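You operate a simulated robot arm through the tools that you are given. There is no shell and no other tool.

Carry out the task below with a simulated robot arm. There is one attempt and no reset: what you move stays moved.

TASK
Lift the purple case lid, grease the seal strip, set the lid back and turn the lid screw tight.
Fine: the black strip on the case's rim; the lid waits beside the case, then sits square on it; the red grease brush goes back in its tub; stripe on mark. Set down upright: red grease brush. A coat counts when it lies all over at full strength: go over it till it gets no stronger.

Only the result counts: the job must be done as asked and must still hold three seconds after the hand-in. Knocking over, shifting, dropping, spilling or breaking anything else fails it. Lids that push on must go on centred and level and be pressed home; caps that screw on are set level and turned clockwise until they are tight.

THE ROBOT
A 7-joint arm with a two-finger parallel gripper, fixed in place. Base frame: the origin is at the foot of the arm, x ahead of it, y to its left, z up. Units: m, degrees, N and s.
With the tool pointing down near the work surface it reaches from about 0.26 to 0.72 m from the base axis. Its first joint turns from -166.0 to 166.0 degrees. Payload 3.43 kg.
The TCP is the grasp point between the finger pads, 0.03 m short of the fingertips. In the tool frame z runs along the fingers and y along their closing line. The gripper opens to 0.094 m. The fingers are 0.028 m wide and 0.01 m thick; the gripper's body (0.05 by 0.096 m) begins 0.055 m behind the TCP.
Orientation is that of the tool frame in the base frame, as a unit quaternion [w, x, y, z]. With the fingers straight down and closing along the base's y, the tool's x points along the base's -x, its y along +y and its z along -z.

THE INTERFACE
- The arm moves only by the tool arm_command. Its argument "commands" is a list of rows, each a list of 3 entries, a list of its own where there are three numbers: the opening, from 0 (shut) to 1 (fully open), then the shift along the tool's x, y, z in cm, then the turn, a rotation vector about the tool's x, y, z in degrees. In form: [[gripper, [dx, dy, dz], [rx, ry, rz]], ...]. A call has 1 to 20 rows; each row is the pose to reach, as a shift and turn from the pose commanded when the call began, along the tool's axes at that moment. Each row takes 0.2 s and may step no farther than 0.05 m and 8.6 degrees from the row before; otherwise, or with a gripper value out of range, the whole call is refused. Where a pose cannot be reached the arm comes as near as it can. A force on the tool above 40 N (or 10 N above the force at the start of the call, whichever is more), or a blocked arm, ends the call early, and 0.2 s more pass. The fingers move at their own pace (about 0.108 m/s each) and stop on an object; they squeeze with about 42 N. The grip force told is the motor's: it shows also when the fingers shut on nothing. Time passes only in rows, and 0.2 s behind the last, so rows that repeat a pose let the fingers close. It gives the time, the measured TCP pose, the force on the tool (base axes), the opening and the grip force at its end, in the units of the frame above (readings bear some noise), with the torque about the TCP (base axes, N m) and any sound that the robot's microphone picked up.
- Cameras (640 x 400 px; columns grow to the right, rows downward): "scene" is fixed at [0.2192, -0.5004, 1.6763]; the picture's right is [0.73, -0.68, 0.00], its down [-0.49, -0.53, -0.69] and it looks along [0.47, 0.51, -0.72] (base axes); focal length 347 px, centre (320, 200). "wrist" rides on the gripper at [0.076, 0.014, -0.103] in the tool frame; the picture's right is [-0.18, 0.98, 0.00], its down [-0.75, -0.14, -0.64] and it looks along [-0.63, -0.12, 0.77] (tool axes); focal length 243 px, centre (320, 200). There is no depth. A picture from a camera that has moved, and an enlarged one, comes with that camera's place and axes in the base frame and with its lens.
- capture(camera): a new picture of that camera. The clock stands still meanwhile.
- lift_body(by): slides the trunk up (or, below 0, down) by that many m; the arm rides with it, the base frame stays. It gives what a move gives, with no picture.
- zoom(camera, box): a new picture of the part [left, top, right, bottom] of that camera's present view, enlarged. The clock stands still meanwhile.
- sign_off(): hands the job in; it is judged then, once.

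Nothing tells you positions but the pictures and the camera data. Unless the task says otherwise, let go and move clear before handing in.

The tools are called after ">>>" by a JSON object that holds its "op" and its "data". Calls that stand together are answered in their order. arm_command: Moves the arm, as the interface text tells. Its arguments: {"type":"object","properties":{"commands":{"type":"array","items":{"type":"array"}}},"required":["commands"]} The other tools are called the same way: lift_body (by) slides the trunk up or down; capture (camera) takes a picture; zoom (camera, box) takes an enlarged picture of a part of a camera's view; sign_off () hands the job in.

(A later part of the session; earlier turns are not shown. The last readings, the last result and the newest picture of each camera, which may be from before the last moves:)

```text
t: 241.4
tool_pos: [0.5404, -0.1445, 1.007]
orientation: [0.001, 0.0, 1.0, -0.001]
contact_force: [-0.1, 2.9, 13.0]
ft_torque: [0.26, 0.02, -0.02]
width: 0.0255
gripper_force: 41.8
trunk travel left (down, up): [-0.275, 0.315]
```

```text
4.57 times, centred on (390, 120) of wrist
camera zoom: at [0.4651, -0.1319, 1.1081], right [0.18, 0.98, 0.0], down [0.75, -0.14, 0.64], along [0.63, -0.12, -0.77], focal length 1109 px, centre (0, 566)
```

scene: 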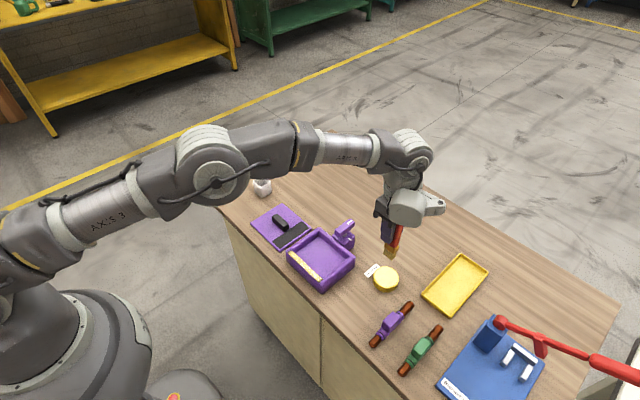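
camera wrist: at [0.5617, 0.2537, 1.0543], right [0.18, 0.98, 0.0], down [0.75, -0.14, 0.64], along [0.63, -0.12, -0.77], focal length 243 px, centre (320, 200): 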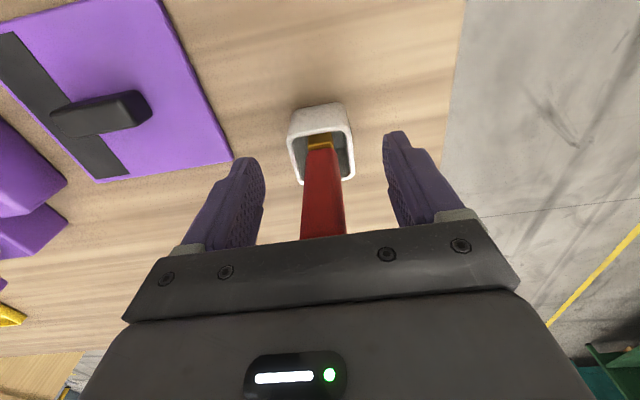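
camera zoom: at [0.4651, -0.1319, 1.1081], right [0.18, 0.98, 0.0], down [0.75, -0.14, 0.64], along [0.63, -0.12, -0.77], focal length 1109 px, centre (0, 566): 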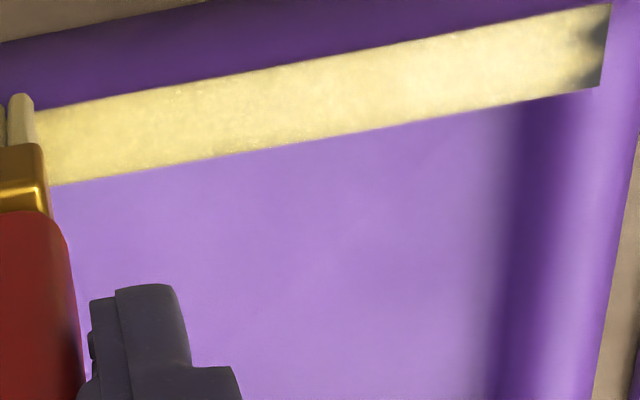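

The coat is even and at full brightness along the strip. Now the brush goes back: lifting and carrying it over the tub.

>>> {"op": "arm_command", "data": {"commands": [[0, [0, 0, -2], [0, 0, 0]], [0, [0, 0, -6], [0, 0, 0]], [0, [0, 0, -10], [0, 0, 0]], [0, [0, 3, -11.5], [0, 0, 0]], [0, [-1, 7, -11.5], [0, 0, 0]], [0, [-2.5, 11, -11.5], [0, 0, 0]], [0, [-4, 15, -11.5], [0, 0, 0]], [0, [-5.5, 19, -11.5], [0, 0, 0]], [0, [-7, 23, -11.5], [0, 0, 0]], [0, [-8.5, 27, -11.5], [0, 0, 0]], [0, [-10, 31, -11.5], [0, 0, 0]], [0, [-11, 35, -11.5], [0, 0, 0]], [0, [-11.2, 38, -11.5], [0, 0, 0]], [0, [-11.2, 38.6, -11.5], [0, 0, 0]], [0, [-11.2, 38.6, -11.5], [0, 0, 0]]]}}

>>> {"op": "zoom", "data": {"camera": "wrist", "box": [270, 40, 370, 130]}}

>>> {"op": "zoom", "data": {"camera": "scene", "box": [285, 225, 345, 285]}}

```text
t: 244.6
tool_pos: [0.6527, 0.2412, 1.1223]
orientation: [0.0, 0.0, 1.0, 0.001]
contact_force: [0.7, 0.1, -0.1]
ft_torque: [0.0, 0.02, 0.01]
width: 0.0252
gripper_force: 42.5
trunk travel left (down, up): [-0.275, 0.315]
```

```text
4.44 times, centred on (320, 85) of wrist
camera zoom: at [0.577, 0.2543, 1.2246], right [0.18, 0.98, 0.0], down [0.75, -0.14, 0.64], along [0.63, -0.12, -0.77], focal length 1078 px, centre (320, 711)
```

zoom: 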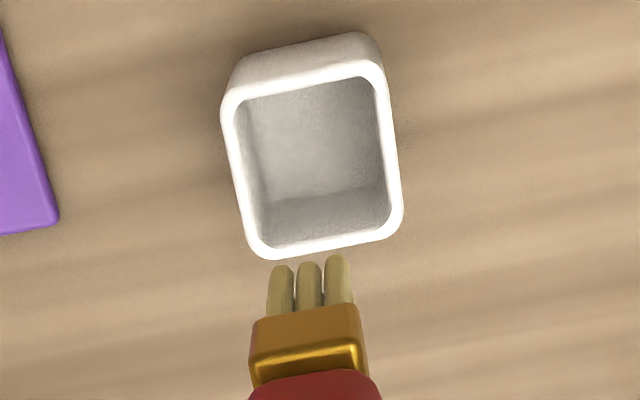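

```text
6.67 times, centred on (315, 255) of scene
camera zoom: at [0.2192, -0.5004, 1.6763], right [0.73, -0.68, 0.0], down [-0.49, -0.53, -0.69], along [0.47, 0.51, -0.72], focal length 2315 px, centre (353, -167)
```

zoom: 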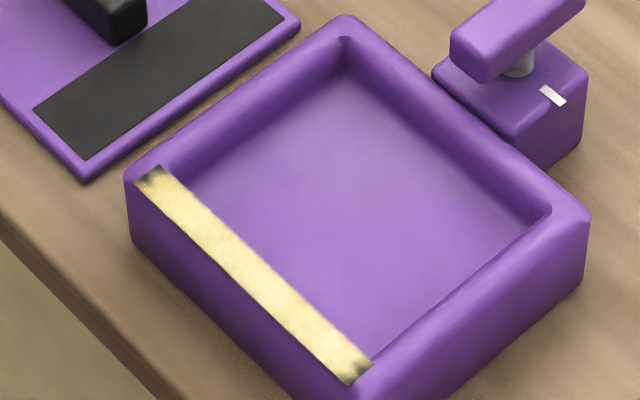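

Brush tip is centred on the TCP, right over the tub. Lowering it in.

>>> {"op": "arm_command", "data": {"commands": [[0, [0, 0, 4], [0, 0, 0]], [0, [0, 0, 8], [0, 0, 0]], [0, [0, 0, 10], [0, 0, 0]], [0, [0, 0, 10], [0, 0, 0]]]}}

>>> {"op": "zoom", "data": {"camera": "wrist", "box": [260, 50, 380, 150]}}

```text
t: 245.6
tool_pos: [0.6529, 0.2409, 1.0223]
orientation: [0.0, 0.0, 1.0, 0.0]
contact_force: [-0.1, -0.3, -0.2]
ft_torque: [0.0, -0.01, -0.02]
width: 0.0253
gripper_force: 41.7
trunk travel left (down, up): [-0.275, 0.315]
```

```text
4.00 times, centred on (320, 100) of wrist
camera zoom: at [0.578, 0.2539, 1.1246], right [0.18, 0.98, 0.0], down [0.75, -0.14, 0.64], along [0.63, -0.12, -0.77], focal length 970 px, centre (320, 600)
```

zoom: 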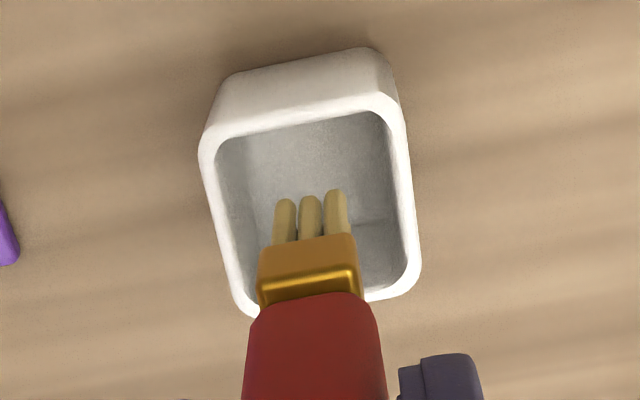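

The brush is about 3 mm too far in +x relative to the tub centre. I'll correct and lower further.

>>> {"op": "arm_command", "data": {"commands": [[0, [0.28, -0.05, 0], [0, 0, 0]], [0, [0.28, -0.05, 1.5], [0, 0, 0]], [0, [0.28, -0.05, 3.0], [0, 0, 0]], [0, [0.28, -0.05, 4.5], [0, 0, 0]], [0, [0.28, -0.05, 5.4], [0, 0, 0]], [0, [0.28, -0.05, 5.4], [0, 0, 0]]]}}

>>> {"op": "zoom", "data": {"camera": "scene", "box": [235, 140, 295, 210]}}

```text
t: 247.0
tool_pos: [0.6504, 0.2408, 0.9675]
orientation: [0.0, 0.001, 1.0, 0.0]
contact_force: [0.6, 0.3, -0.8]
ft_torque: [0.0, -0.03, 0.02]
width: 0.0256
gripper_force: 42.0
trunk travel left (down, up): [-0.275, 0.315]
```

```text
5.71 times, centred on (265, 175) of scene
camera zoom: at [0.2192, -0.5004, 1.6763], right [0.73, -0.68, 0.0], down [-0.49, -0.53, -0.69], along [0.47, 0.51, -0.72], focal length 1984 px, centre (634, 343)
```

zoom: 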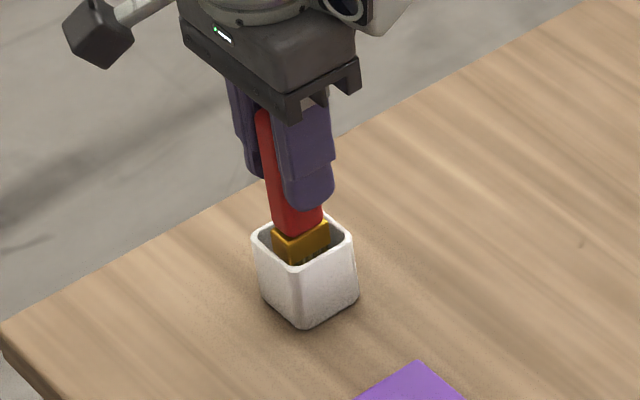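

>>> {"op": "arm_command", "data": {"commands": [[0, [0, 0, 0.2], [0, 0, 0]], [0, [0, 0, 0.4], [0, 0, 0]], [0, [0, 0, 0.4], [0, 0, 0]]]}}

```text
t: 247.8
tool_pos: [0.6507, 0.2403, 0.9642]
orientation: [0.0, 0.0, 1.0, 0.0]
contact_force: [0.2, 0.1, -0.6]
ft_torque: [0.0, -0.01, 0.0]
width: 0.0253
gripper_force: 42.0
trunk travel left (down, up): [-0.275, 0.315]
```

>>> {"op": "arm_command", "data": {"commands": [[0, [0, 0, 0.12], [0, 0, 0]], [0, [0, 0, 0.24], [0, 0, 0]], [0, [0, 0, 0.24], [0, 0, 0]]]}}

```text
t: 248.6
tool_pos: [0.65, 0.2399, 0.9605]
orientation: [0.0, 0.0, 1.0, 0.0]
contact_force: [-0.6, -0.3, -1.1]
ft_torque: [0.01, -0.02, -0.01]
width: 0.0254
gripper_force: 42.1
trunk travel left (down, up): [-0.275, 0.315]
```

>>> {"op": "arm_command", "data": {"commands": [[0, [0, 0, 0.1], [0, 0, 0]], [0, [0, 0, 0.2], [0, 0, 0]], [0, [0, 0, 0.2], [0, 0, 0]]]}}

```text
t: 249.4
tool_pos: [0.65, 0.2399, 0.9602]
orientation: [0.0, -0.001, 1.0, 0.001]
contact_force: [2.0, 1.1, 10.2]
ft_torque: [0.1, -0.11, 0.01]
width: 0.0252
gripper_force: 41.8
trunk travel left (down, up): [-0.275, 0.315]
```

The brush rests on the tub floor. Releasing and rising straight up.

>>> {"op": "arm_command", "data": {"commands": [[0, [0, 0, -0.08], [0, 0, 0]], [0.4, [0, 0, -0.08], [0, 0, 0]], [0.6, [0, 0, -0.08], [0, 0, 0]], [0.8, [0, 0, -0.08], [0, 0, 0]], [0.8, [0, 0, -0.08], [0, 0, 0]], [0.8, [0, 0, -0.08], [0, 0, 0]]]}}

>>> {"op": "arm_command", "data": {"commands": [[0.8, [0, 0, -2], [0, 0, 0]], [0.8, [0, 0, -5], [0, 0, 0]], [0.8, [0, 0, -9], [0, 0, 0]], [0.8, [0, 0, -13], [0, 0, 0]], [0.8, [0, 0, -16], [0, 0, 0]], [0.8, [0, 0, -16], [0, 0, 0]]]}}

>>> {"op": "zoom", "data": {"camera": "scene", "box": [215, 110, 315, 220]}}

>>> {"op": "capture", "data": {"camera": "wrist"}}

```text
t: 250.8
tool_pos: [0.6489, 0.2404, 0.9598]
orientation: [0.0, 0.0, 1.0, 0.0]
contact_force: [0.2, -0.4, 0.4]
ft_torque: [0.0, -0.03, 0.01]
width: 0.075
gripper_force: 0.0
trunk travel left (down, up): [-0.275, 0.315]
```

```text
t: 252.2
tool_pos: [0.6499, 0.2423, 1.1213]
orientation: [-0.001, -0.001, 1.0, 0.0]
contact_force: [0.2, 0.6, 0.7]
ft_torque: [0.01, -0.01, -0.02]
width: 0.0753
gripper_force: 0.0
trunk travel left (down, up): [-0.275, 0.315]
```

```text
3.64 times, centred on (265, 165) of scene
camera zoom: at [0.2192, -0.5004, 1.6763], right [0.73, -0.68, 0.0], down [-0.49, -0.53, -0.69], along [0.47, 0.51, -0.72], focal length 1263 px, centre (520, 327)
```

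zoom: 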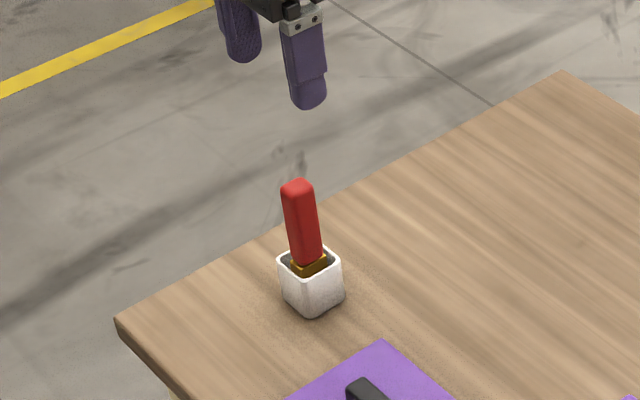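

```text
taken
camera wrist: at [0.5752, 0.2544, 1.2226], right [0.18, 0.98, 0.0], down [0.75, -0.14, 0.64], along [0.63, -0.12, -0.77], focal length 243 px, centre (320, 200)
```

wrist: 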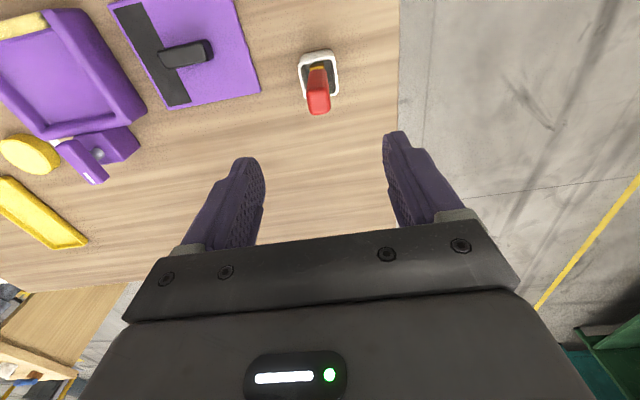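

The brush stands upright in its tub. Next, the lid: moving above its handle.

>>> {"op": "arm_command", "data": {"commands": [[0.9, [1.5, -4, 0], [0, 0, 0]], [0.9, [3, -8, 0], [0, 0, 0]], [0.9, [4.5, -12, 0], [0, 0, 0]], [0.9, [5.05, -16, 0], [0, 0, 0]], [0.9, [5.05, -16.1, 4], [0, 0, 0]], [0.9, [5.05, -16.1, 8], [0, 0, 0]], [0.9, [5.05, -16.1, 12], [0, 0, 0]], [0.9, [5.05, -16.1, 14], [0, 0, 0]], [0.9, [5.05, -16.1, 14], [0, 0, 0]]]}}

>>> {"op": "capture", "data": {"camera": "wrist"}}

>>> {"op": "zoom", "data": {"camera": "wrist", "box": [180, 60, 480, 240]}}

```text
t: 254.2
tool_pos: [0.6002, 0.0776, 0.9776]
orientation: [-0.001, 0.0, 1.0, 0.0]
contact_force: [0.2, 0.6, 0.9]
ft_torque: [-0.01, 0.0, 0.02]
width: 0.0848
gripper_force: 0.0
trunk travel left (down, up): [-0.275, 0.315]
```

```text
taken
camera wrist: at [0.5256, 0.091, 1.0808], right [0.18, 0.98, 0.0], down [0.75, -0.14, 0.64], along [0.63, -0.12, -0.77], focal length 243 px, centre (320, 200)
```

wrist: 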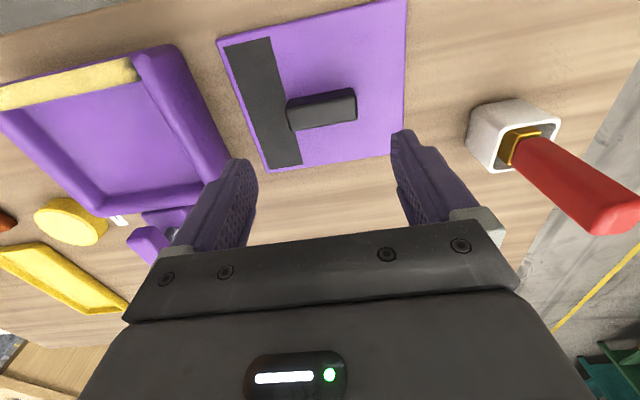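

```text
2.13 times, centred on (330, 150) of wrist
camera zoom: at [0.5256, 0.091, 1.0808], right [0.18, 0.98, 0.0], down [0.75, -0.14, 0.64], along [0.63, -0.12, -0.77], focal length 518 px, centre (299, 307)
```

zoom: 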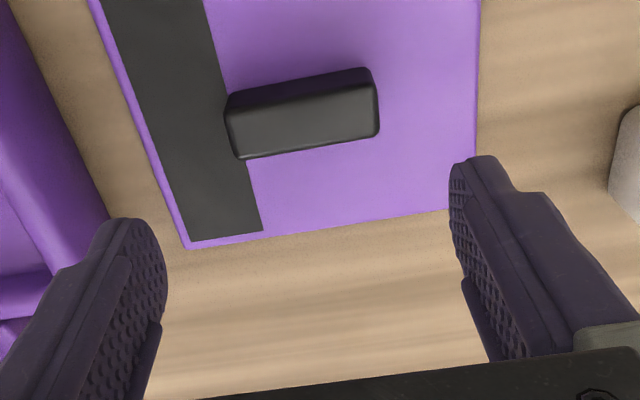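

The handle is at about (0.6005, 0.079). Descending around it to the same grip height as before.

>>> {"op": "arm_command", "data": {"commands": [[0.9, [0, 0.17, 3], [0, 0, 0]], [0.9, [0, 0.17, 5.5], [0, 0, 0]], [0.9, [0, 0.17, 7.2], [0, 0, 0]], [0.9, [0, 0.17, 7.9], [0, 0, 0]], [0.9, [0, 0.17, 7.9], [0, 0, 0]]]}}

>>> {"op": "zoom", "data": {"camera": "wrist", "box": [180, 80, 480, 240]}}

```text
t: 255.4
tool_pos: [0.5987, 0.0807, 0.9005]
orientation: [0.0, 0.0, 1.0, 0.0]
contact_force: [-0.3, -0.6, 1.0]
ft_torque: [0.01, -0.04, 0.03]
width: 0.0848
gripper_force: 0.0
trunk travel left (down, up): [-0.275, 0.315]
```

```text
2.13 times, centred on (330, 160) of wrist
camera zoom: at [0.5244, 0.0936, 1.0016], right [0.18, 0.98, 0.0], down [0.75, -0.14, 0.64], along [0.63, -0.12, -0.77], focal length 518 px, centre (299, 285)
```

zoom: 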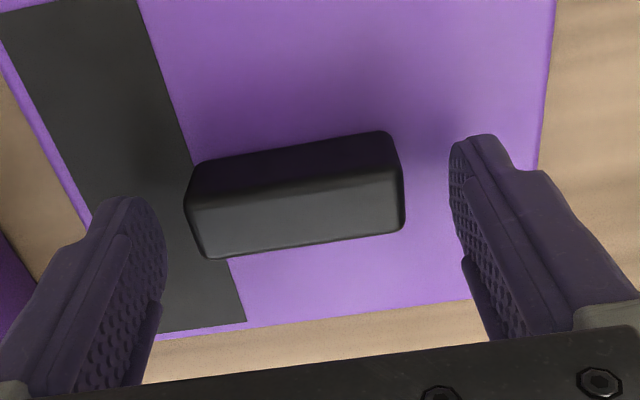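

>>> {"op": "arm_command", "data": {"commands": [[0.9, [-0.1, 0, 0.25], [0, 0, 0]], [0.9, [-0.1, 0, 0.45], [0, 0, 0]], [0.9, [-0.1, 0, 0.45], [0, 0, 0]]]}}

>>> {"op": "arm_command", "data": {"commands": [[0.5, [0, 0, 0], [0, 0, 0]], [0, [0, 0, 0], [0, 0, 0]], [0, [0, 0, 0], [0, 0, 0]], [0, [0, 0, 0], [0, 0, 0]], [0, [0, 0, 0], [0, 0, 0]]]}}

>>> {"op": "zoom", "data": {"camera": "wrist", "box": [180, 80, 480, 240]}}

```text
t: 256.2
tool_pos: [0.6015, 0.0807, 0.8957]
orientation: [0.0, 0.001, 1.0, 0.001]
contact_force: [-0.1, 0.3, 0.6]
ft_torque: [0.0, 0.01, -0.01]
width: 0.0849
gripper_force: 0.0
trunk travel left (down, up): [-0.275, 0.315]
```

```text
t: 257.4
tool_pos: [0.601, 0.0806, 0.8962]
orientation: [0.0, 0.0, 1.0, 0.0]
contact_force: [0.2, 0.0, 0.3]
ft_torque: [0.05, -0.05, -0.05]
width: 0.0594
gripper_force: 42.3
trunk travel left (down, up): [-0.275, 0.315]
```

```text
2.13 times, centred on (330, 160) of wrist
camera zoom: at [0.5253, 0.0934, 0.9975], right [0.18, 0.98, 0.0], down [0.75, -0.14, 0.64], along [0.63, -0.12, -0.77], focal length 518 px, centre (299, 285)
```

zoom: 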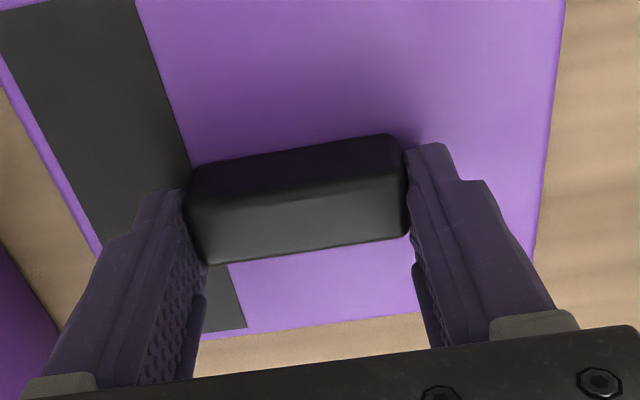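

The lid is gripped again (59.4 mm). I'll lift it and carry it back, coming in 2.5 cm nearer to the robot to stay clear of the screw bar.

>>> {"op": "arm_command", "data": {"commands": [[0, [0, 0, -0.5], [0, 0, 0]], [0, [0, 0, -2], [0, 0, 0]], [0, [0, 0, -5], [0, 0, 0]], [0, [0, 0, -9], [0, 0, 0]], [0, [0.5, 0, -12], [0, 0, 0]], [0, [1.5, -3, -12], [0, 0, 0]], [0, [2.5, -6, -12], [0, 0, 0]], [0, [2.8, -9, -12], [0, 0, 0]], [0, [2.8, -12, -12], [0, 0, 0]], [0, [2.8, -15, -12], [0, 0, 0]], [0, [2.8, -17, -12], [0, 0, 0]], [0, [2.8, -18, -12], [0, 0, 0]], [0, [2.8, -18, -12], [0, 0, 0]]]}}

>>> {"op": "zoom", "data": {"camera": "scene", "box": [250, 170, 370, 300]}}

>>> {"op": "capture", "data": {"camera": "wrist"}}

```text
t: 260.2
tool_pos: [0.574, -0.0985, 1.0165]
orientation: [0.0, 0.001, 1.0, 0.0]
contact_force: [0.7, 0.1, -2.1]
ft_torque: [0.01, 0.01, -0.03]
width: 0.0591
gripper_force: 41.5
trunk travel left (down, up): [-0.275, 0.315]
```

```text
3.08 times, centred on (310, 235) of scene
camera zoom: at [0.2192, -0.5004, 1.6763], right [0.73, -0.68, 0.0], down [-0.49, -0.53, -0.69], along [0.47, 0.51, -0.72], focal length 1068 px, centre (351, 92)
```

zoom: 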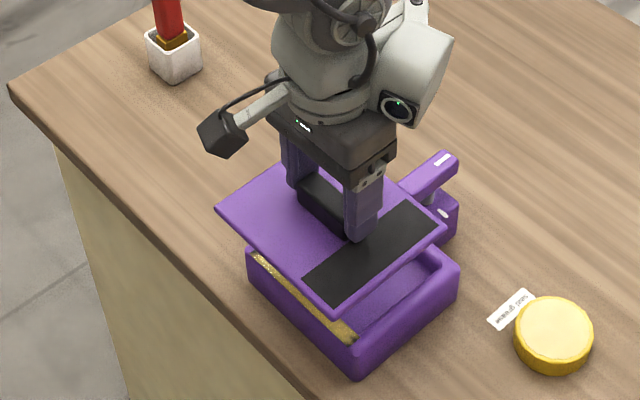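

```text
taken
camera wrist: at [0.4987, -0.0858, 1.1182], right [0.18, 0.98, 0.0], down [0.75, -0.14, 0.64], along [0.63, -0.12, -0.77], focal length 243 px, centre (320, 200)
```

wrist: 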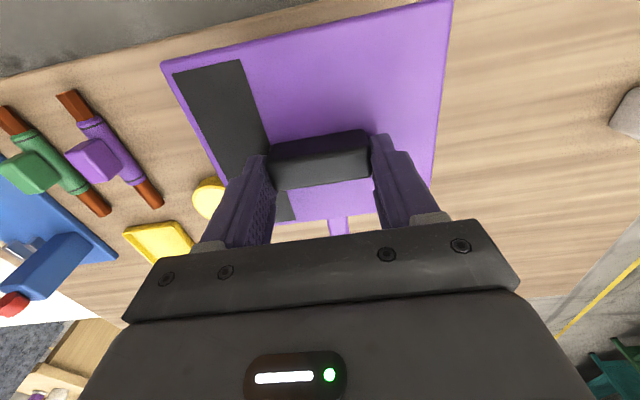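

Lid is over the case. Lowering to 1 cm above its seat, still 2.5 cm short in x.

>>> {"op": "arm_command", "data": {"commands": [[0, [0, 0, 2], [0, 0, 0]], [0, [0, 0, 4], [0, 0, 0]], [0, [0, 0, 5.3], [0, 0, 0]], [0, [0, 0, 5.9], [0, 0, 0]], [0, [0, 0, 5.9], [0, 0, 0]]]}}

>>> {"op": "zoom", "data": {"camera": "scene", "box": [270, 210, 376, 300]}}

>>> {"op": "zoom", "data": {"camera": "wrist", "box": [130, 0, 480, 240]}}

```text
t: 261.4
tool_pos: [0.5729, -0.0988, 0.9567]
orientation: [0.0, -0.001, 1.0, 0.0]
contact_force: [0.4, -0.2, -1.3]
ft_torque: [0.01, 0.01, 0.0]
width: 0.0592
gripper_force: 41.7
trunk travel left (down, up): [-0.275, 0.315]
```

```text
4.44 times, centred on (323, 255) of scene
camera zoom: at [0.2192, -0.5004, 1.6763], right [0.73, -0.68, 0.0], down [-0.49, -0.53, -0.69], along [0.47, 0.51, -0.72], focal length 1543 px, centre (307, -44)
```

zoom: 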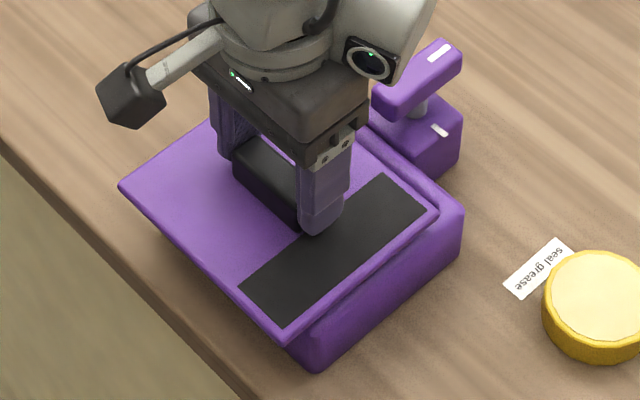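

```text
1.67 times, centred on (305, 120) of wrist
camera zoom: at [0.4978, -0.0861, 1.0585], right [0.18, 0.98, 0.0], down [0.75, -0.14, 0.64], along [0.63, -0.12, -0.77], focal length 404 px, centre (345, 333)
```

zoom: 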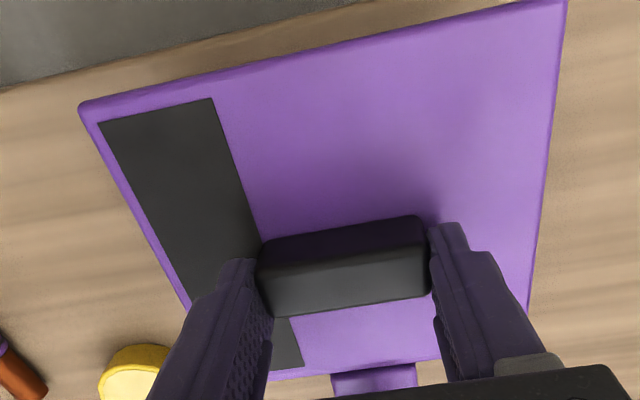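

This matches the outbound pose exactly. Sliding forward 2.5 cm and checking against the lift-off picture.

>>> {"op": "arm_command", "data": {"commands": [[0, [-0.8, 0, 0], [0, 0, 0]], [0, [-1.6, 0, 0], [0, 0, 0]], [0, [-2.5, 0, 0], [0, 0, 0]], [0, [-2.5, 0, 0], [0, 0, 0]]]}}

>>> {"op": "zoom", "data": {"camera": "scene", "box": [280, 210, 376, 300]}}

>>> {"op": "zoom", "data": {"camera": "wrist", "box": [180, 0, 480, 240]}}

```text
t: 262.4
tool_pos: [0.5982, -0.0996, 0.9574]
orientation: [0.0, 0.0, 1.0, 0.001]
contact_force: [-0.2, 0.1, -1.5]
ft_torque: [-0.03, 0.0, -0.03]
width: 0.0593
gripper_force: 42.2
trunk travel left (down, up): [-0.275, 0.315]
```

```text
4.44 times, centred on (328, 255) of scene
camera zoom: at [0.2192, -0.5004, 1.6763], right [0.73, -0.68, 0.0], down [-0.49, -0.53, -0.69], along [0.47, 0.51, -0.72], focal length 1543 px, centre (284, -44)
```

zoom: 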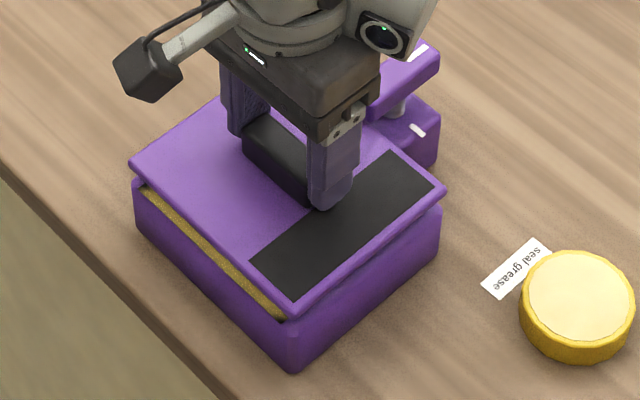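

```text
1.67 times, centred on (330, 120) of wrist
camera zoom: at [0.5227, -0.0869, 1.0592], right [0.18, 0.98, 0.0], down [0.75, -0.14, 0.64], along [0.63, -0.12, -0.77], focal length 404 px, centre (303, 333)
```

zoom: 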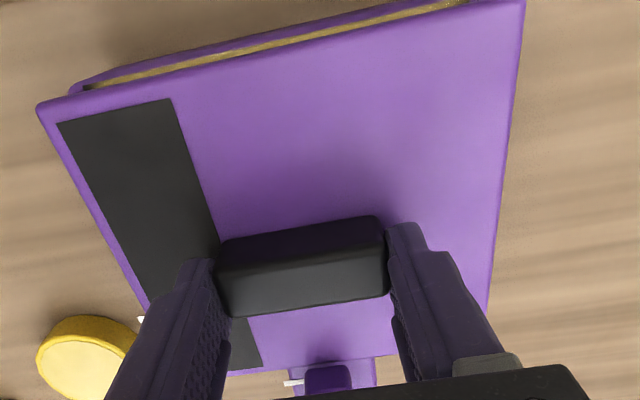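

Aligned as before. Lowering gently onto the rim.

>>> {"op": "arm_command", "data": {"commands": [[0, [0, 0, 0.3], [0, 0, 0]], [0, [0, 0, 0.6], [0, 0, 0]], [0, [0, 0, 0.85], [0, 0, 0]], [0, [0, 0, 0.85], [0, 0, 0]]]}}

>>> {"op": "arm_command", "data": {"commands": [[0, [0, 0, 0.1], [0, 0, 0]], [0, [0, 0, 0.1], [0, 0, 0]]]}}

>>> {"op": "zoom", "data": {"camera": "scene", "box": [280, 210, 376, 300]}}

>>> {"op": "zoom", "data": {"camera": "wrist", "box": [180, 0, 480, 240]}}

```text
t: 263.4
tool_pos: [0.5995, -0.099, 0.948]
orientation: [0.0, 0.0, 1.0, -0.001]
contact_force: [0.1, -0.3, -0.1]
ft_torque: [-0.01, 0.03, -0.03]
width: 0.0592
gripper_force: 41.7
trunk travel left (down, up): [-0.275, 0.315]
```

```text
t: 264.0
tool_pos: [0.5976, -0.0992, 0.9467]
orientation: [0.001, 0.0, 1.0, 0.0]
contact_force: [-0.4, -0.3, -1.2]
ft_torque: [0.01, -0.01, 0.0]
width: 0.0591
gripper_force: 42.8
trunk travel left (down, up): [-0.275, 0.315]
```

```text
4.44 times, centred on (328, 255) of scene
camera zoom: at [0.2192, -0.5004, 1.6763], right [0.73, -0.68, 0.0], down [-0.49, -0.53, -0.69], along [0.47, 0.51, -0.72], focal length 1543 px, centre (284, -44)
```

zoom: 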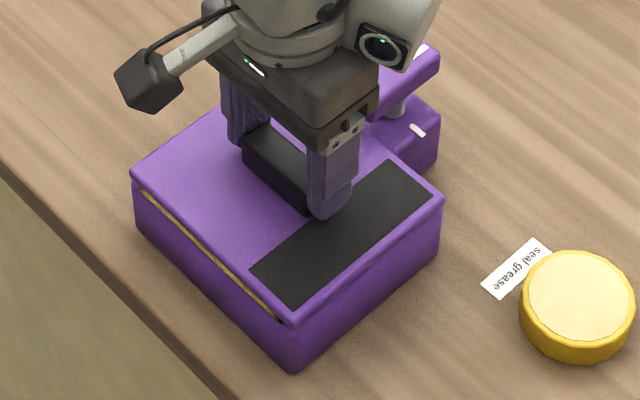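

```text
1.67 times, centred on (330, 120) of wrist
camera zoom: at [0.5228, -0.0864, 1.0494], right [0.18, 0.98, 0.0], down [0.75, -0.14, 0.64], along [0.63, -0.12, -0.77], focal length 404 px, centre (303, 333)
```

zoom: 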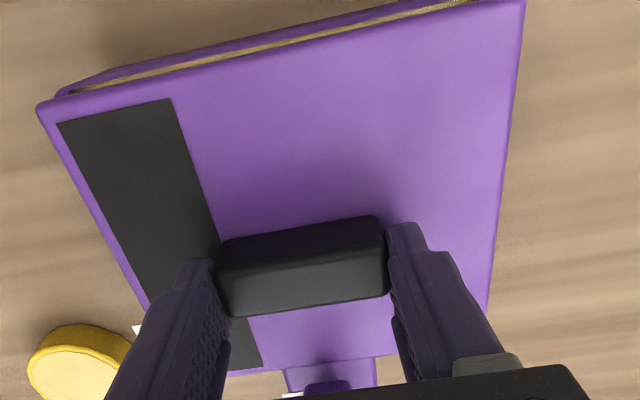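

>>> {"op": "arm_command", "data": {"commands": [[0, [0, 0, 0.1], [0, 0, 0]], [0, [0, 0, 0.1], [0, 0, 0]]]}}

>>> {"op": "arm_command", "data": {"commands": [[0, [0, 0, 0.1], [0, 0, 0]], [0, [0, 0, 0.1], [0, 0, 0]]]}}

```text
t: 264.6
tool_pos: [0.5975, -0.1004, 0.9463]
orientation: [0.0, 0.0, 1.0, 0.0]
contact_force: [0.0, 0.1, -1.7]
ft_torque: [0.04, 0.0, 0.0]
width: 0.059
gripper_force: 41.7
trunk travel left (down, up): [-0.275, 0.315]
```

```text
t: 265.2
tool_pos: [0.5978, -0.1009, 0.9471]
orientation: [-0.001, 0.0, 1.0, 0.0]
contact_force: [0.8, -0.4, -1.5]
ft_torque: [0.0, 0.01, 0.01]
width: 0.0591
gripper_force: 42.2
trunk travel left (down, up): [-0.275, 0.315]
```

>>> {"op": "arm_command", "data": {"commands": [[0, [0, 0, 0.1], [0, 0, 0]], [0, [0, 0, 0.1], [0, 0, 0]]]}}

>>> {"op": "arm_command", "data": {"commands": [[0, [0, 0, 0.1], [0, 0, 0]], [0, [0, 0, 0.1], [0, 0, 0]]]}}

>>> {"op": "zoom", "data": {"camera": "scene", "box": [280, 240, 350, 295]}}

```text
t: 265.8
tool_pos: [0.5981, -0.0995, 0.9459]
orientation: [0.001, 0.001, 1.0, 0.0]
contact_force: [-0.3, 0.4, 10.0]
ft_torque: [0.09, 0.76, -0.05]
width: 0.0592
gripper_force: 41.8
trunk travel left (down, up): [-0.275, 0.315]
```

```text
t: 266.4
tool_pos: [0.5968, -0.0981, 0.9451]
orientation: [0.001, 0.0, 1.0, -0.001]
contact_force: [0.3, 0.1, 24.2]
ft_torque: [0.04, 0.91, 0.03]
width: 0.0594
gripper_force: 42.2
trunk travel left (down, up): [-0.275, 0.315]
```

```text
7.27 times, centred on (315, 268) of scene
camera zoom: at [0.2192, -0.5004, 1.6763], right [0.73, -0.68, 0.0], down [-0.49, -0.53, -0.69], along [0.47, 0.51, -0.72], focal length 2526 px, centre (356, -291)
```

zoom: 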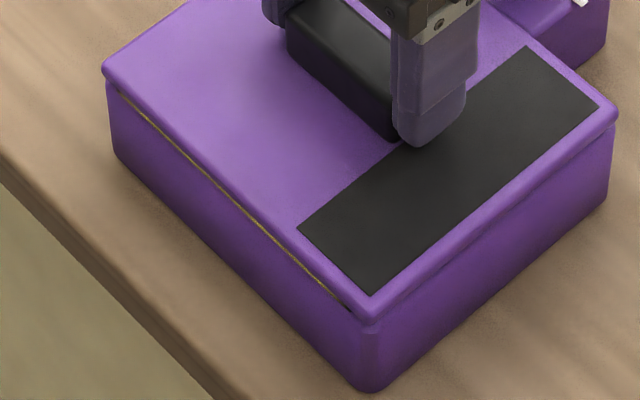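

Lid is down on the rim (24 N). I'll press a touch more, then ease and release.

>>> {"op": "arm_command", "data": {"commands": [[0, [0, 0, 0.06], [0, 0, 0]], [0, [0, 0, 0.06], [0, 0, 0]]]}}

>>> {"op": "arm_command", "data": {"commands": [[0, [0, 0, -0.1], [0, 0, 0]], [0, [0, 0, -0.2], [0, 0, 0]], [0, [0, 0, -0.2], [0, 0, 0]], [0.7, [0, 0, -0.2], [0, 0, 0]], [0.8, [0, 0, -0.2], [0, 0, 0]], [0.9, [0, 0, -0.2], [0, 0, 0]], [0.9, [0, 0, -0.2], [0, 0, 0]]]}}

>>> {"op": "zoom", "data": {"camera": "scene", "box": [280, 240, 350, 295]}}

>>> {"op": "zoom", "data": {"camera": "wrist", "box": [150, 0, 490, 240]}}

```text
t: 267.0
tool_pos: [0.598, -0.1008, 0.9452]
orientation: [0.002, 0.0, 1.0, 0.0]
contact_force: [4.0, 1.1, 36.1]
ft_torque: [0.12, 0.36, -0.06]
width: 0.0592
gripper_force: 42.4
trunk travel left (down, up): [-0.275, 0.315]
```

```text
t: 268.6
tool_pos: [0.5982, -0.1001, 0.9449]
orientation: [0.001, 0.001, 1.0, 0.0]
contact_force: [-0.3, -0.2, -0.1]
ft_torque: [0.03, 0.05, 0.01]
width: 0.0843
gripper_force: 0.0
trunk travel left (down, up): [-0.275, 0.315]
```

```text
7.27 times, centred on (315, 268) of scene
camera zoom: at [0.2192, -0.5004, 1.6763], right [0.73, -0.68, 0.0], down [-0.49, -0.53, -0.69], along [0.47, 0.51, -0.72], focal length 2526 px, centre (356, -291)
```

zoom: 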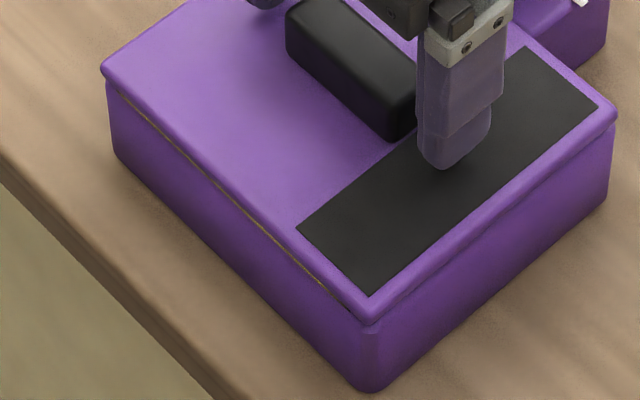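

```text
1.67 times, centred on (320, 120) of wrist
camera zoom: at [0.5222, -0.0867, 1.0467], right [0.18, 0.98, 0.0], down [0.75, -0.14, 0.64], along [0.63, -0.12, -0.77], focal length 404 px, centre (320, 333)
```

zoom: 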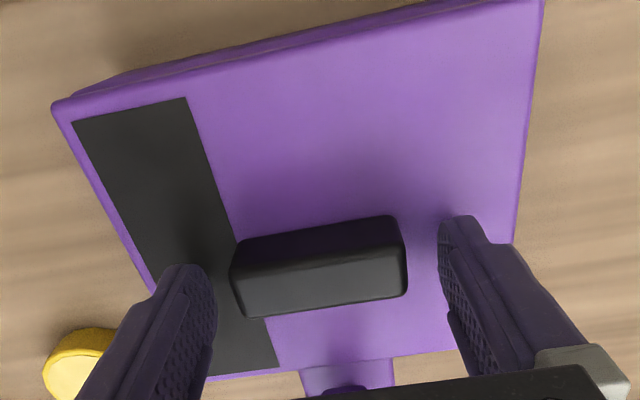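

The lid is released and looks seated. I'll rise and compare its seating with the starting pictures.

>>> {"op": "arm_command", "data": {"commands": [[0.9, [0, 0, -1], [0, 0, 0]], [0.9, [0, 0, -4], [0, 0, 0]], [0.9, [0, 0, -8], [0, 0, 0]], [0.9, [1, 0, -12], [0, 0, 0]], [0.9, [5, 0, -14], [0, 0, 0]], [0.9, [9, 0, -16], [0, 0, 0]], [0.9, [13, 0, -17], [0, 0, 0]], [0.9, [13.7, 1.5, -17], [0, 0, 0]], [0.9, [13.7, 1.5, -17], [0, 0, 0]]]}}

>>> {"op": "zoom", "data": {"camera": "scene", "box": [260, 200, 420, 300]}}

>>> {"op": "zoom", "data": {"camera": "wrist", "box": [240, 100, 400, 240]}}

>>> {"op": "zoom", "data": {"camera": "scene", "box": [280, 210, 360, 260]}}

```text
t: 270.6
tool_pos: [0.4606, -0.0856, 1.1167]
orientation: [0.0, 0.001, 1.0, 0.001]
contact_force: [0.6, 0.0, 1.7]
ft_torque: [0.02, 0.02, -0.02]
width: 0.0842
gripper_force: 0.0
trunk travel left (down, up): [-0.275, 0.315]
```

```text
4.00 times, centred on (340, 250) of scene
camera zoom: at [0.2192, -0.5004, 1.6763], right [0.73, -0.68, 0.0], down [-0.49, -0.53, -0.69], along [0.47, 0.51, -0.72], focal length 1389 px, centre (240, 0)
```

zoom: 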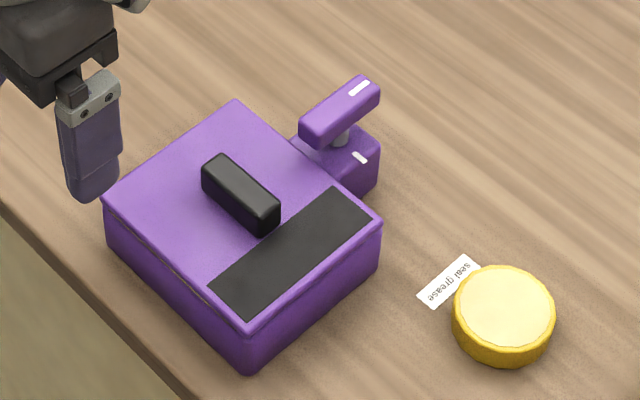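

```text
2.86 times, centred on (320, 170) of wrist
camera zoom: at [0.3845, -0.0721, 1.2175], right [0.18, 0.98, 0.0], down [0.75, -0.14, 0.64], along [0.63, -0.12, -0.77], focal length 693 px, centre (320, 286)
```

zoom: 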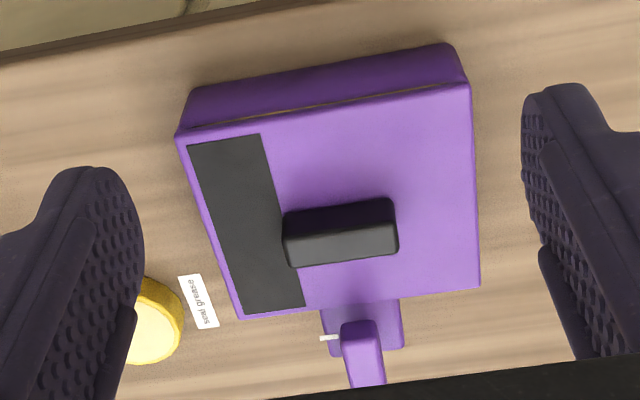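

```text
8.00 times, centred on (320, 235) of scene
camera zoom: at [0.2192, -0.5004, 1.6763], right [0.73, -0.68, 0.0], down [-0.49, -0.53, -0.69], along [0.47, 0.51, -0.72], focal length 2778 px, centre (320, -80)
```

zoom: 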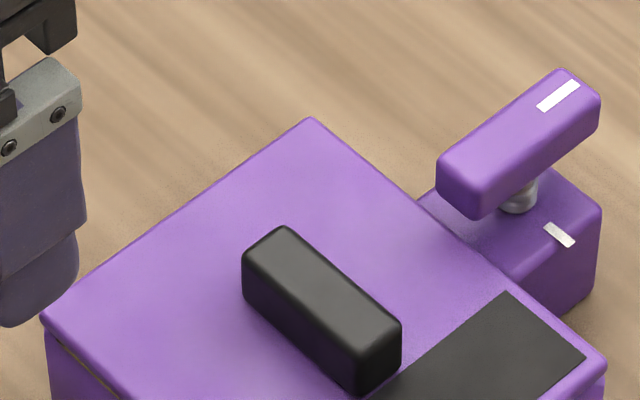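

The lid sits within a fraction of a millimetre of its original place. Now the screw: I'll take a close look to find its axis, the stripe and the mark.

>>> {"op": "arm_command", "data": {"commands": [[0.9, [-4, -1, 0], [0, 0, 0]], [0.9, [-8, -1.5, 0], [0, 0, 0]], [0.9, [-10, -1.5, 0], [0, 0, 0]], [0.9, [-10, -1.5, 0], [0, 0, 0]]]}}

>>> {"op": "zoom", "data": {"camera": "wrist", "box": [280, 130, 380, 220]}}

>>> {"op": "capture", "data": {"camera": "wrist"}}

```text
t: 271.6
tool_pos: [0.5595, -0.0989, 1.1158]
orientation: [0.001, 0.0, 1.0, 0.001]
contact_force: [0.5, -0.6, 0.4]
ft_torque: [-0.03, -0.03, 0.0]
width: 0.0848
gripper_force: 0.0
trunk travel left (down, up): [-0.275, 0.315]
```

```text
4.44 times, centred on (330, 175) of wrist
camera zoom: at [0.4852, -0.0869, 1.2173], right [0.18, 0.98, 0.0], down [0.75, -0.14, 0.64], along [0.63, -0.12, -0.77], focal length 1078 px, centre (276, 311)
```

zoom: 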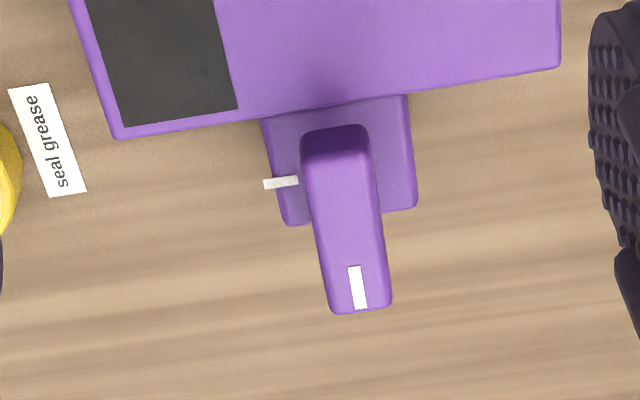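

```text
taken
camera wrist: at [0.4852, -0.0869, 1.2173], right [0.18, 0.98, 0.0], down [0.75, -0.14, 0.64], along [0.63, -0.12, -0.77], focal length 243 px, centre (320, 200)
```

wrist: 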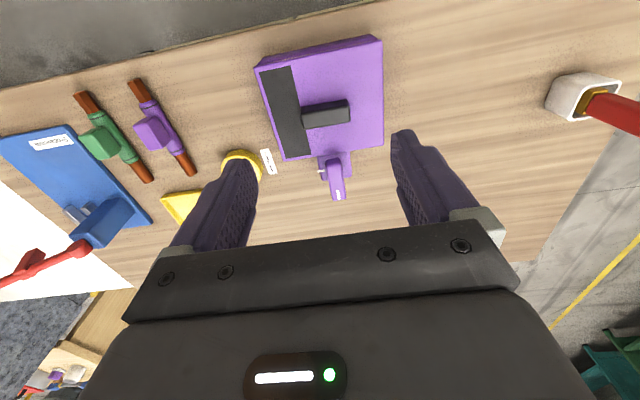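

Re-triangulating: the bar's top is at z ≈ 0.943, its centre and the screw axis at about (0.685, −0.100), with the mark straight on the −y side, so it needs about 90° clockwise. I'll move above it with a narrower opening.

>>> {"op": "arm_command", "data": {"commands": [[0.6, [-4, 0, 0], [0, 0, 0]], [0.6, [-8, -0.1, 2], [0, 0, 0]], [0.6, [-12, -0.1, 5], [0, 0, 0]], [0.6, [-12.5, -0.1, 9], [0, 0, 0]], [0.6, [-12.5, -0.1, 12], [0, 0, 0]], [0.6, [-12.5, -0.1, 12], [0, 0, 0]]]}}

>>> {"op": "capture", "data": {"camera": "wrist"}}

>>> {"op": "zoom", "data": {"camera": "scene", "box": [310, 190, 390, 250]}}

```text
t: 273.0
tool_pos: [0.6849, -0.1003, 0.9947]
orientation: [0.0, 0.0, 1.0, 0.0]
contact_force: [0.2, 0.3, 0.3]
ft_torque: [0.03, -0.02, 0.03]
width: 0.0564
gripper_force: 0.0
trunk travel left (down, up): [-0.275, 0.315]
```

```text
taken
camera wrist: at [0.6102, -0.0871, 1.0969], right [0.18, 0.98, 0.0], down [0.75, -0.14, 0.64], along [0.63, -0.12, -0.77], focal length 243 px, centre (320, 200)
```

wrist: 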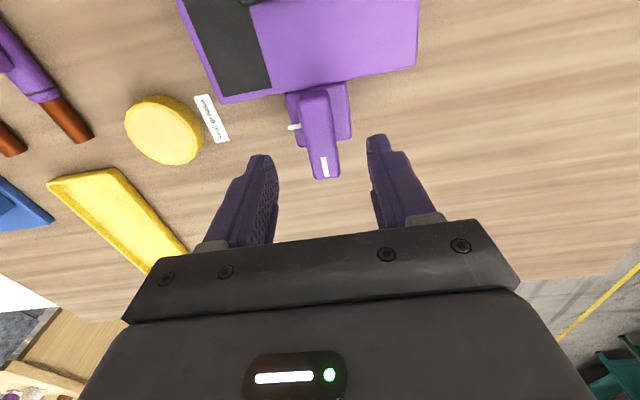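

```text
6.67 times, centred on (350, 220) of scene
camera zoom: at [0.2192, -0.5004, 1.6763], right [0.73, -0.68, 0.0], down [-0.49, -0.53, -0.69], along [0.47, 0.51, -0.72], focal length 2315 px, centre (120, 67)
```

zoom: 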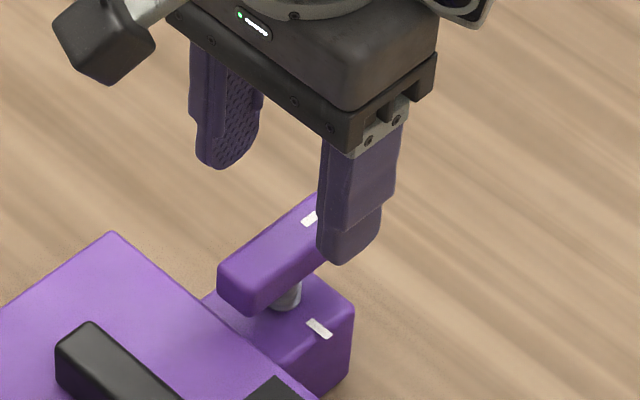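

>>> {"op": "zoom", "data": {"camera": "wrist", "box": [270, 70, 370, 190]}}

```text
3.33 times, centred on (320, 130) of wrist
camera zoom: at [0.6102, -0.0871, 1.0969], right [0.18, 0.98, 0.0], down [0.75, -0.14, 0.64], along [0.63, -0.12, -0.77], focal length 809 px, centre (320, 433)
```

zoom: 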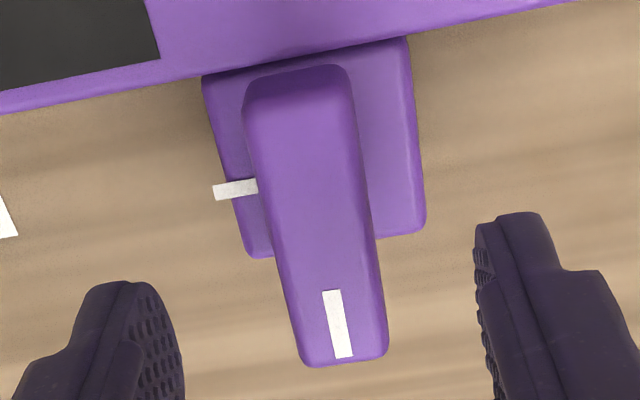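

Bar centre is at (0.6866, −0.100), exactly in line with the mark. Descending around the bar.

>>> {"op": "arm_command", "data": {"commands": [[0.6, [-0.15, 0, 2], [0, 0, 0]], [0.6, [-0.15, 0, 3.5], [0, 0, 0]], [0.6, [-0.15, 0, 4.6], [0, 0, 0]], [0.6, [-0.15, 0, 4.6], [0, 0, 0]]]}}

>>> {"op": "zoom", "data": {"camera": "wrist", "box": [220, 90, 420, 240]}}

>>> {"op": "zoom", "data": {"camera": "scene", "box": [310, 200, 390, 260]}}

```text
t: 274.0
tool_pos: [0.6855, -0.1007, 0.9503]
orientation: [0.0, -0.001, 1.0, 0.0]
contact_force: [0.2, 0.3, 0.0]
ft_torque: [-0.02, 0.0, -0.01]
width: 0.0565
gripper_force: 0.0
trunk travel left (down, up): [-0.275, 0.315]
```

```text
2.67 times, centred on (320, 165) of wrist
camera zoom: at [0.6112, -0.0878, 1.0513], right [0.18, 0.98, 0.0], down [0.75, -0.14, 0.64], along [0.63, -0.12, -0.77], focal length 647 px, centre (320, 293)
```

zoom: 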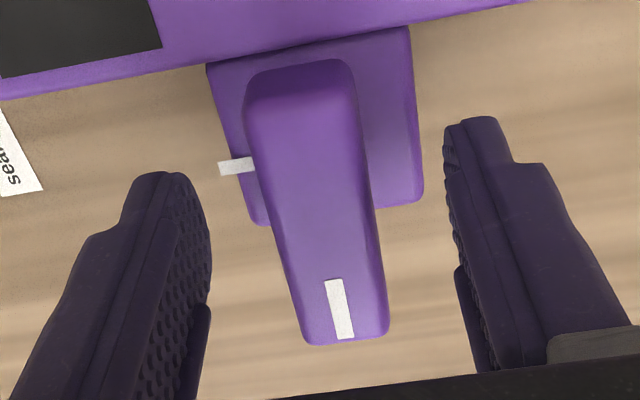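

```text
6.67 times, centred on (350, 230) of scene
camera zoom: at [0.2192, -0.5004, 1.6763], right [0.73, -0.68, 0.0], down [-0.49, -0.53, -0.69], along [0.47, 0.51, -0.72], focal length 2315 px, centre (120, 0)
```

zoom: 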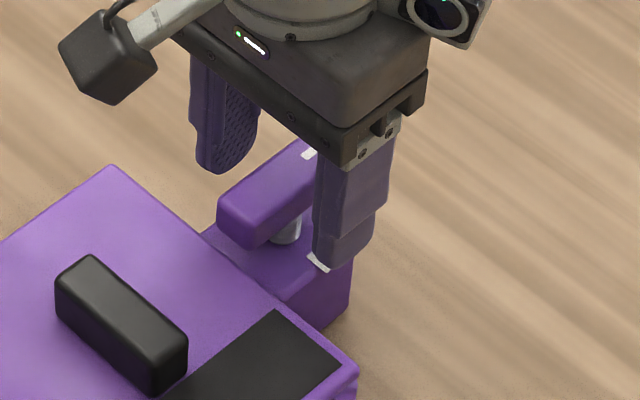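

The fingers straddle the bar properly. Closing on it.

>>> {"op": "arm_command", "data": {"commands": [[0.6, [-0.05, 0.03, 0.15], [0, 0, 0]], [0.35, [-0.05, 0.03, 0.15], [0, 0, 0]], [0.2, [-0.05, 0.03, 0.15], [0, 0, 0]], [0, [-0.05, 0.03, 0.15], [0, 0, 0]], [0, [-0.05, 0.03, 0.15], [0, 0, 0]], [0, [-0.05, 0.03, 0.15], [0, 0, 0]]]}}

>>> {"op": "zoom", "data": {"camera": "wrist", "box": [220, 90, 420, 240]}}

```text
t: 275.4
tool_pos: [0.6871, -0.0999, 0.9474]
orientation: [0.0, 0.0, 1.0, 0.0]
contact_force: [-0.1, 0.2, -0.6]
ft_torque: [-0.01, -0.07, 0.03]
width: 0.0221
gripper_force: 45.0
trunk travel left (down, up): [-0.275, 0.315]
```

```text
2.67 times, centred on (320, 165) of wrist
camera zoom: at [0.6121, -0.0871, 1.0494], right [0.18, 0.98, 0.0], down [0.75, -0.14, 0.64], along [0.63, -0.12, -0.77], focal length 647 px, centre (320, 293)
```

zoom: 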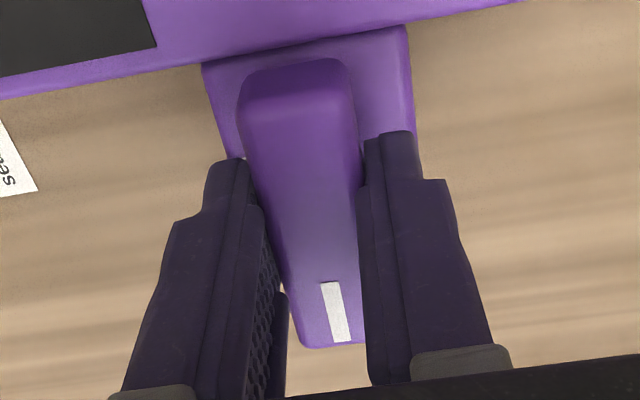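

Gripped. Turning clockwise in stages and watching the torque.

>>> {"op": "arm_command", "data": {"commands": [[0, [0, 0, 0], [0, 0, 5]], [0, [0, 0, 0], [0, 0, 10]], [0, [0, 0, 0], [0, 0, 15]], [0, [0, 0, 0], [0, 0, 20]], [0, [0, 0, 0], [0, 0, 20]]]}}

>>> {"op": "zoom", "data": {"camera": "scene", "box": [310, 200, 390, 260]}}

```text
t: 276.6
tool_pos: [0.6875, -0.0994, 0.9465]
orientation: [0.0, 0.173, 0.985, 0.0]
contact_force: [1.3, 2.5, 5.4]
ft_torque: [0.58, 1.36, 0.0]
width: 0.0218
gripper_force: 44.7
trunk travel left (down, up): [-0.275, 0.315]
```

```text
6.67 times, centred on (350, 230) of scene
camera zoom: at [0.2192, -0.5004, 1.6763], right [0.73, -0.68, 0.0], down [-0.49, -0.53, -0.69], along [0.47, 0.51, -0.72], focal length 2315 px, centre (120, 0)
```

zoom: 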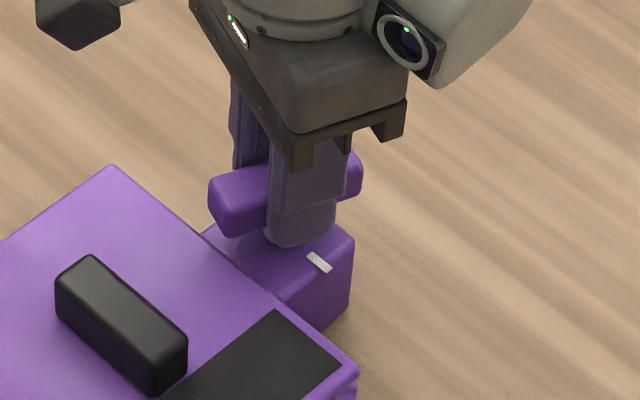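

The bar follows freely (no resisting torque about z yet). Continuing.

>>> {"op": "arm_command", "data": {"commands": [[0, [0, 0, 0], [0, 0, 6]], [0, [0, 0, 0], [0, 0, 12]], [0, [0, 0, 0], [0, 0, 18]], [0, [0, 0, 0], [0, 0, 24]], [0, [0, 0, 0], [0, 0, 30]], [0, [0, 0, 0], [0, 0, 30]]]}}

>>> {"op": "zoom", "data": {"camera": "scene", "box": [310, 200, 390, 260]}}

>>> {"op": "zoom", "data": {"camera": "wrist", "box": [220, 90, 420, 240]}}

```text
t: 278.0
tool_pos: [0.6873, -0.0988, 0.9483]
orientation: [0.001, 0.423, 0.906, 0.0]
contact_force: [5.1, 6.6, 3.9]
ft_torque: [-0.06, -0.45, 0.0]
width: 0.0219
gripper_force: 45.2
trunk travel left (down, up): [-0.275, 0.315]
```

```text
6.67 times, centred on (350, 230) of scene
camera zoom: at [0.2192, -0.5004, 1.6763], right [0.73, -0.68, 0.0], down [-0.49, -0.53, -0.69], along [0.47, 0.51, -0.72], focal length 2315 px, centre (120, 0)
```

zoom: 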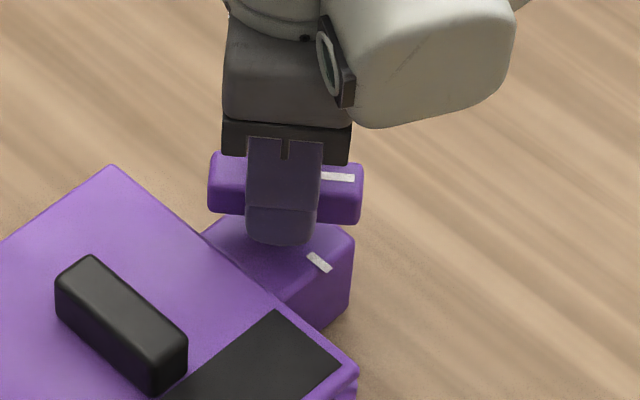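

```text
2.67 times, centred on (320, 165) of wrist
camera zoom: at [0.6505, -0.0331, 1.0493], right [0.87, 0.49, 0.0], down [0.38, -0.67, 0.64], along [0.32, -0.56, -0.77], focal length 647 px, centre (320, 293)
```

zoom: 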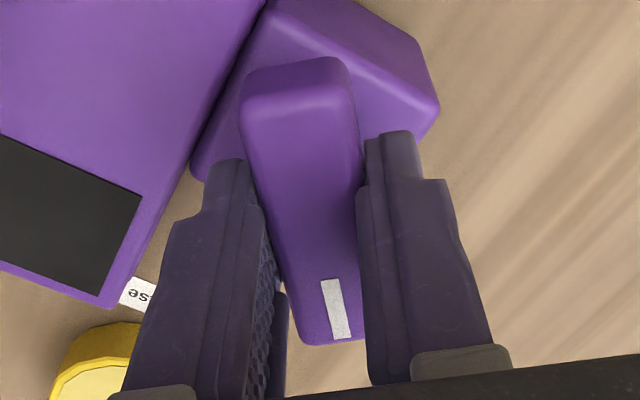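

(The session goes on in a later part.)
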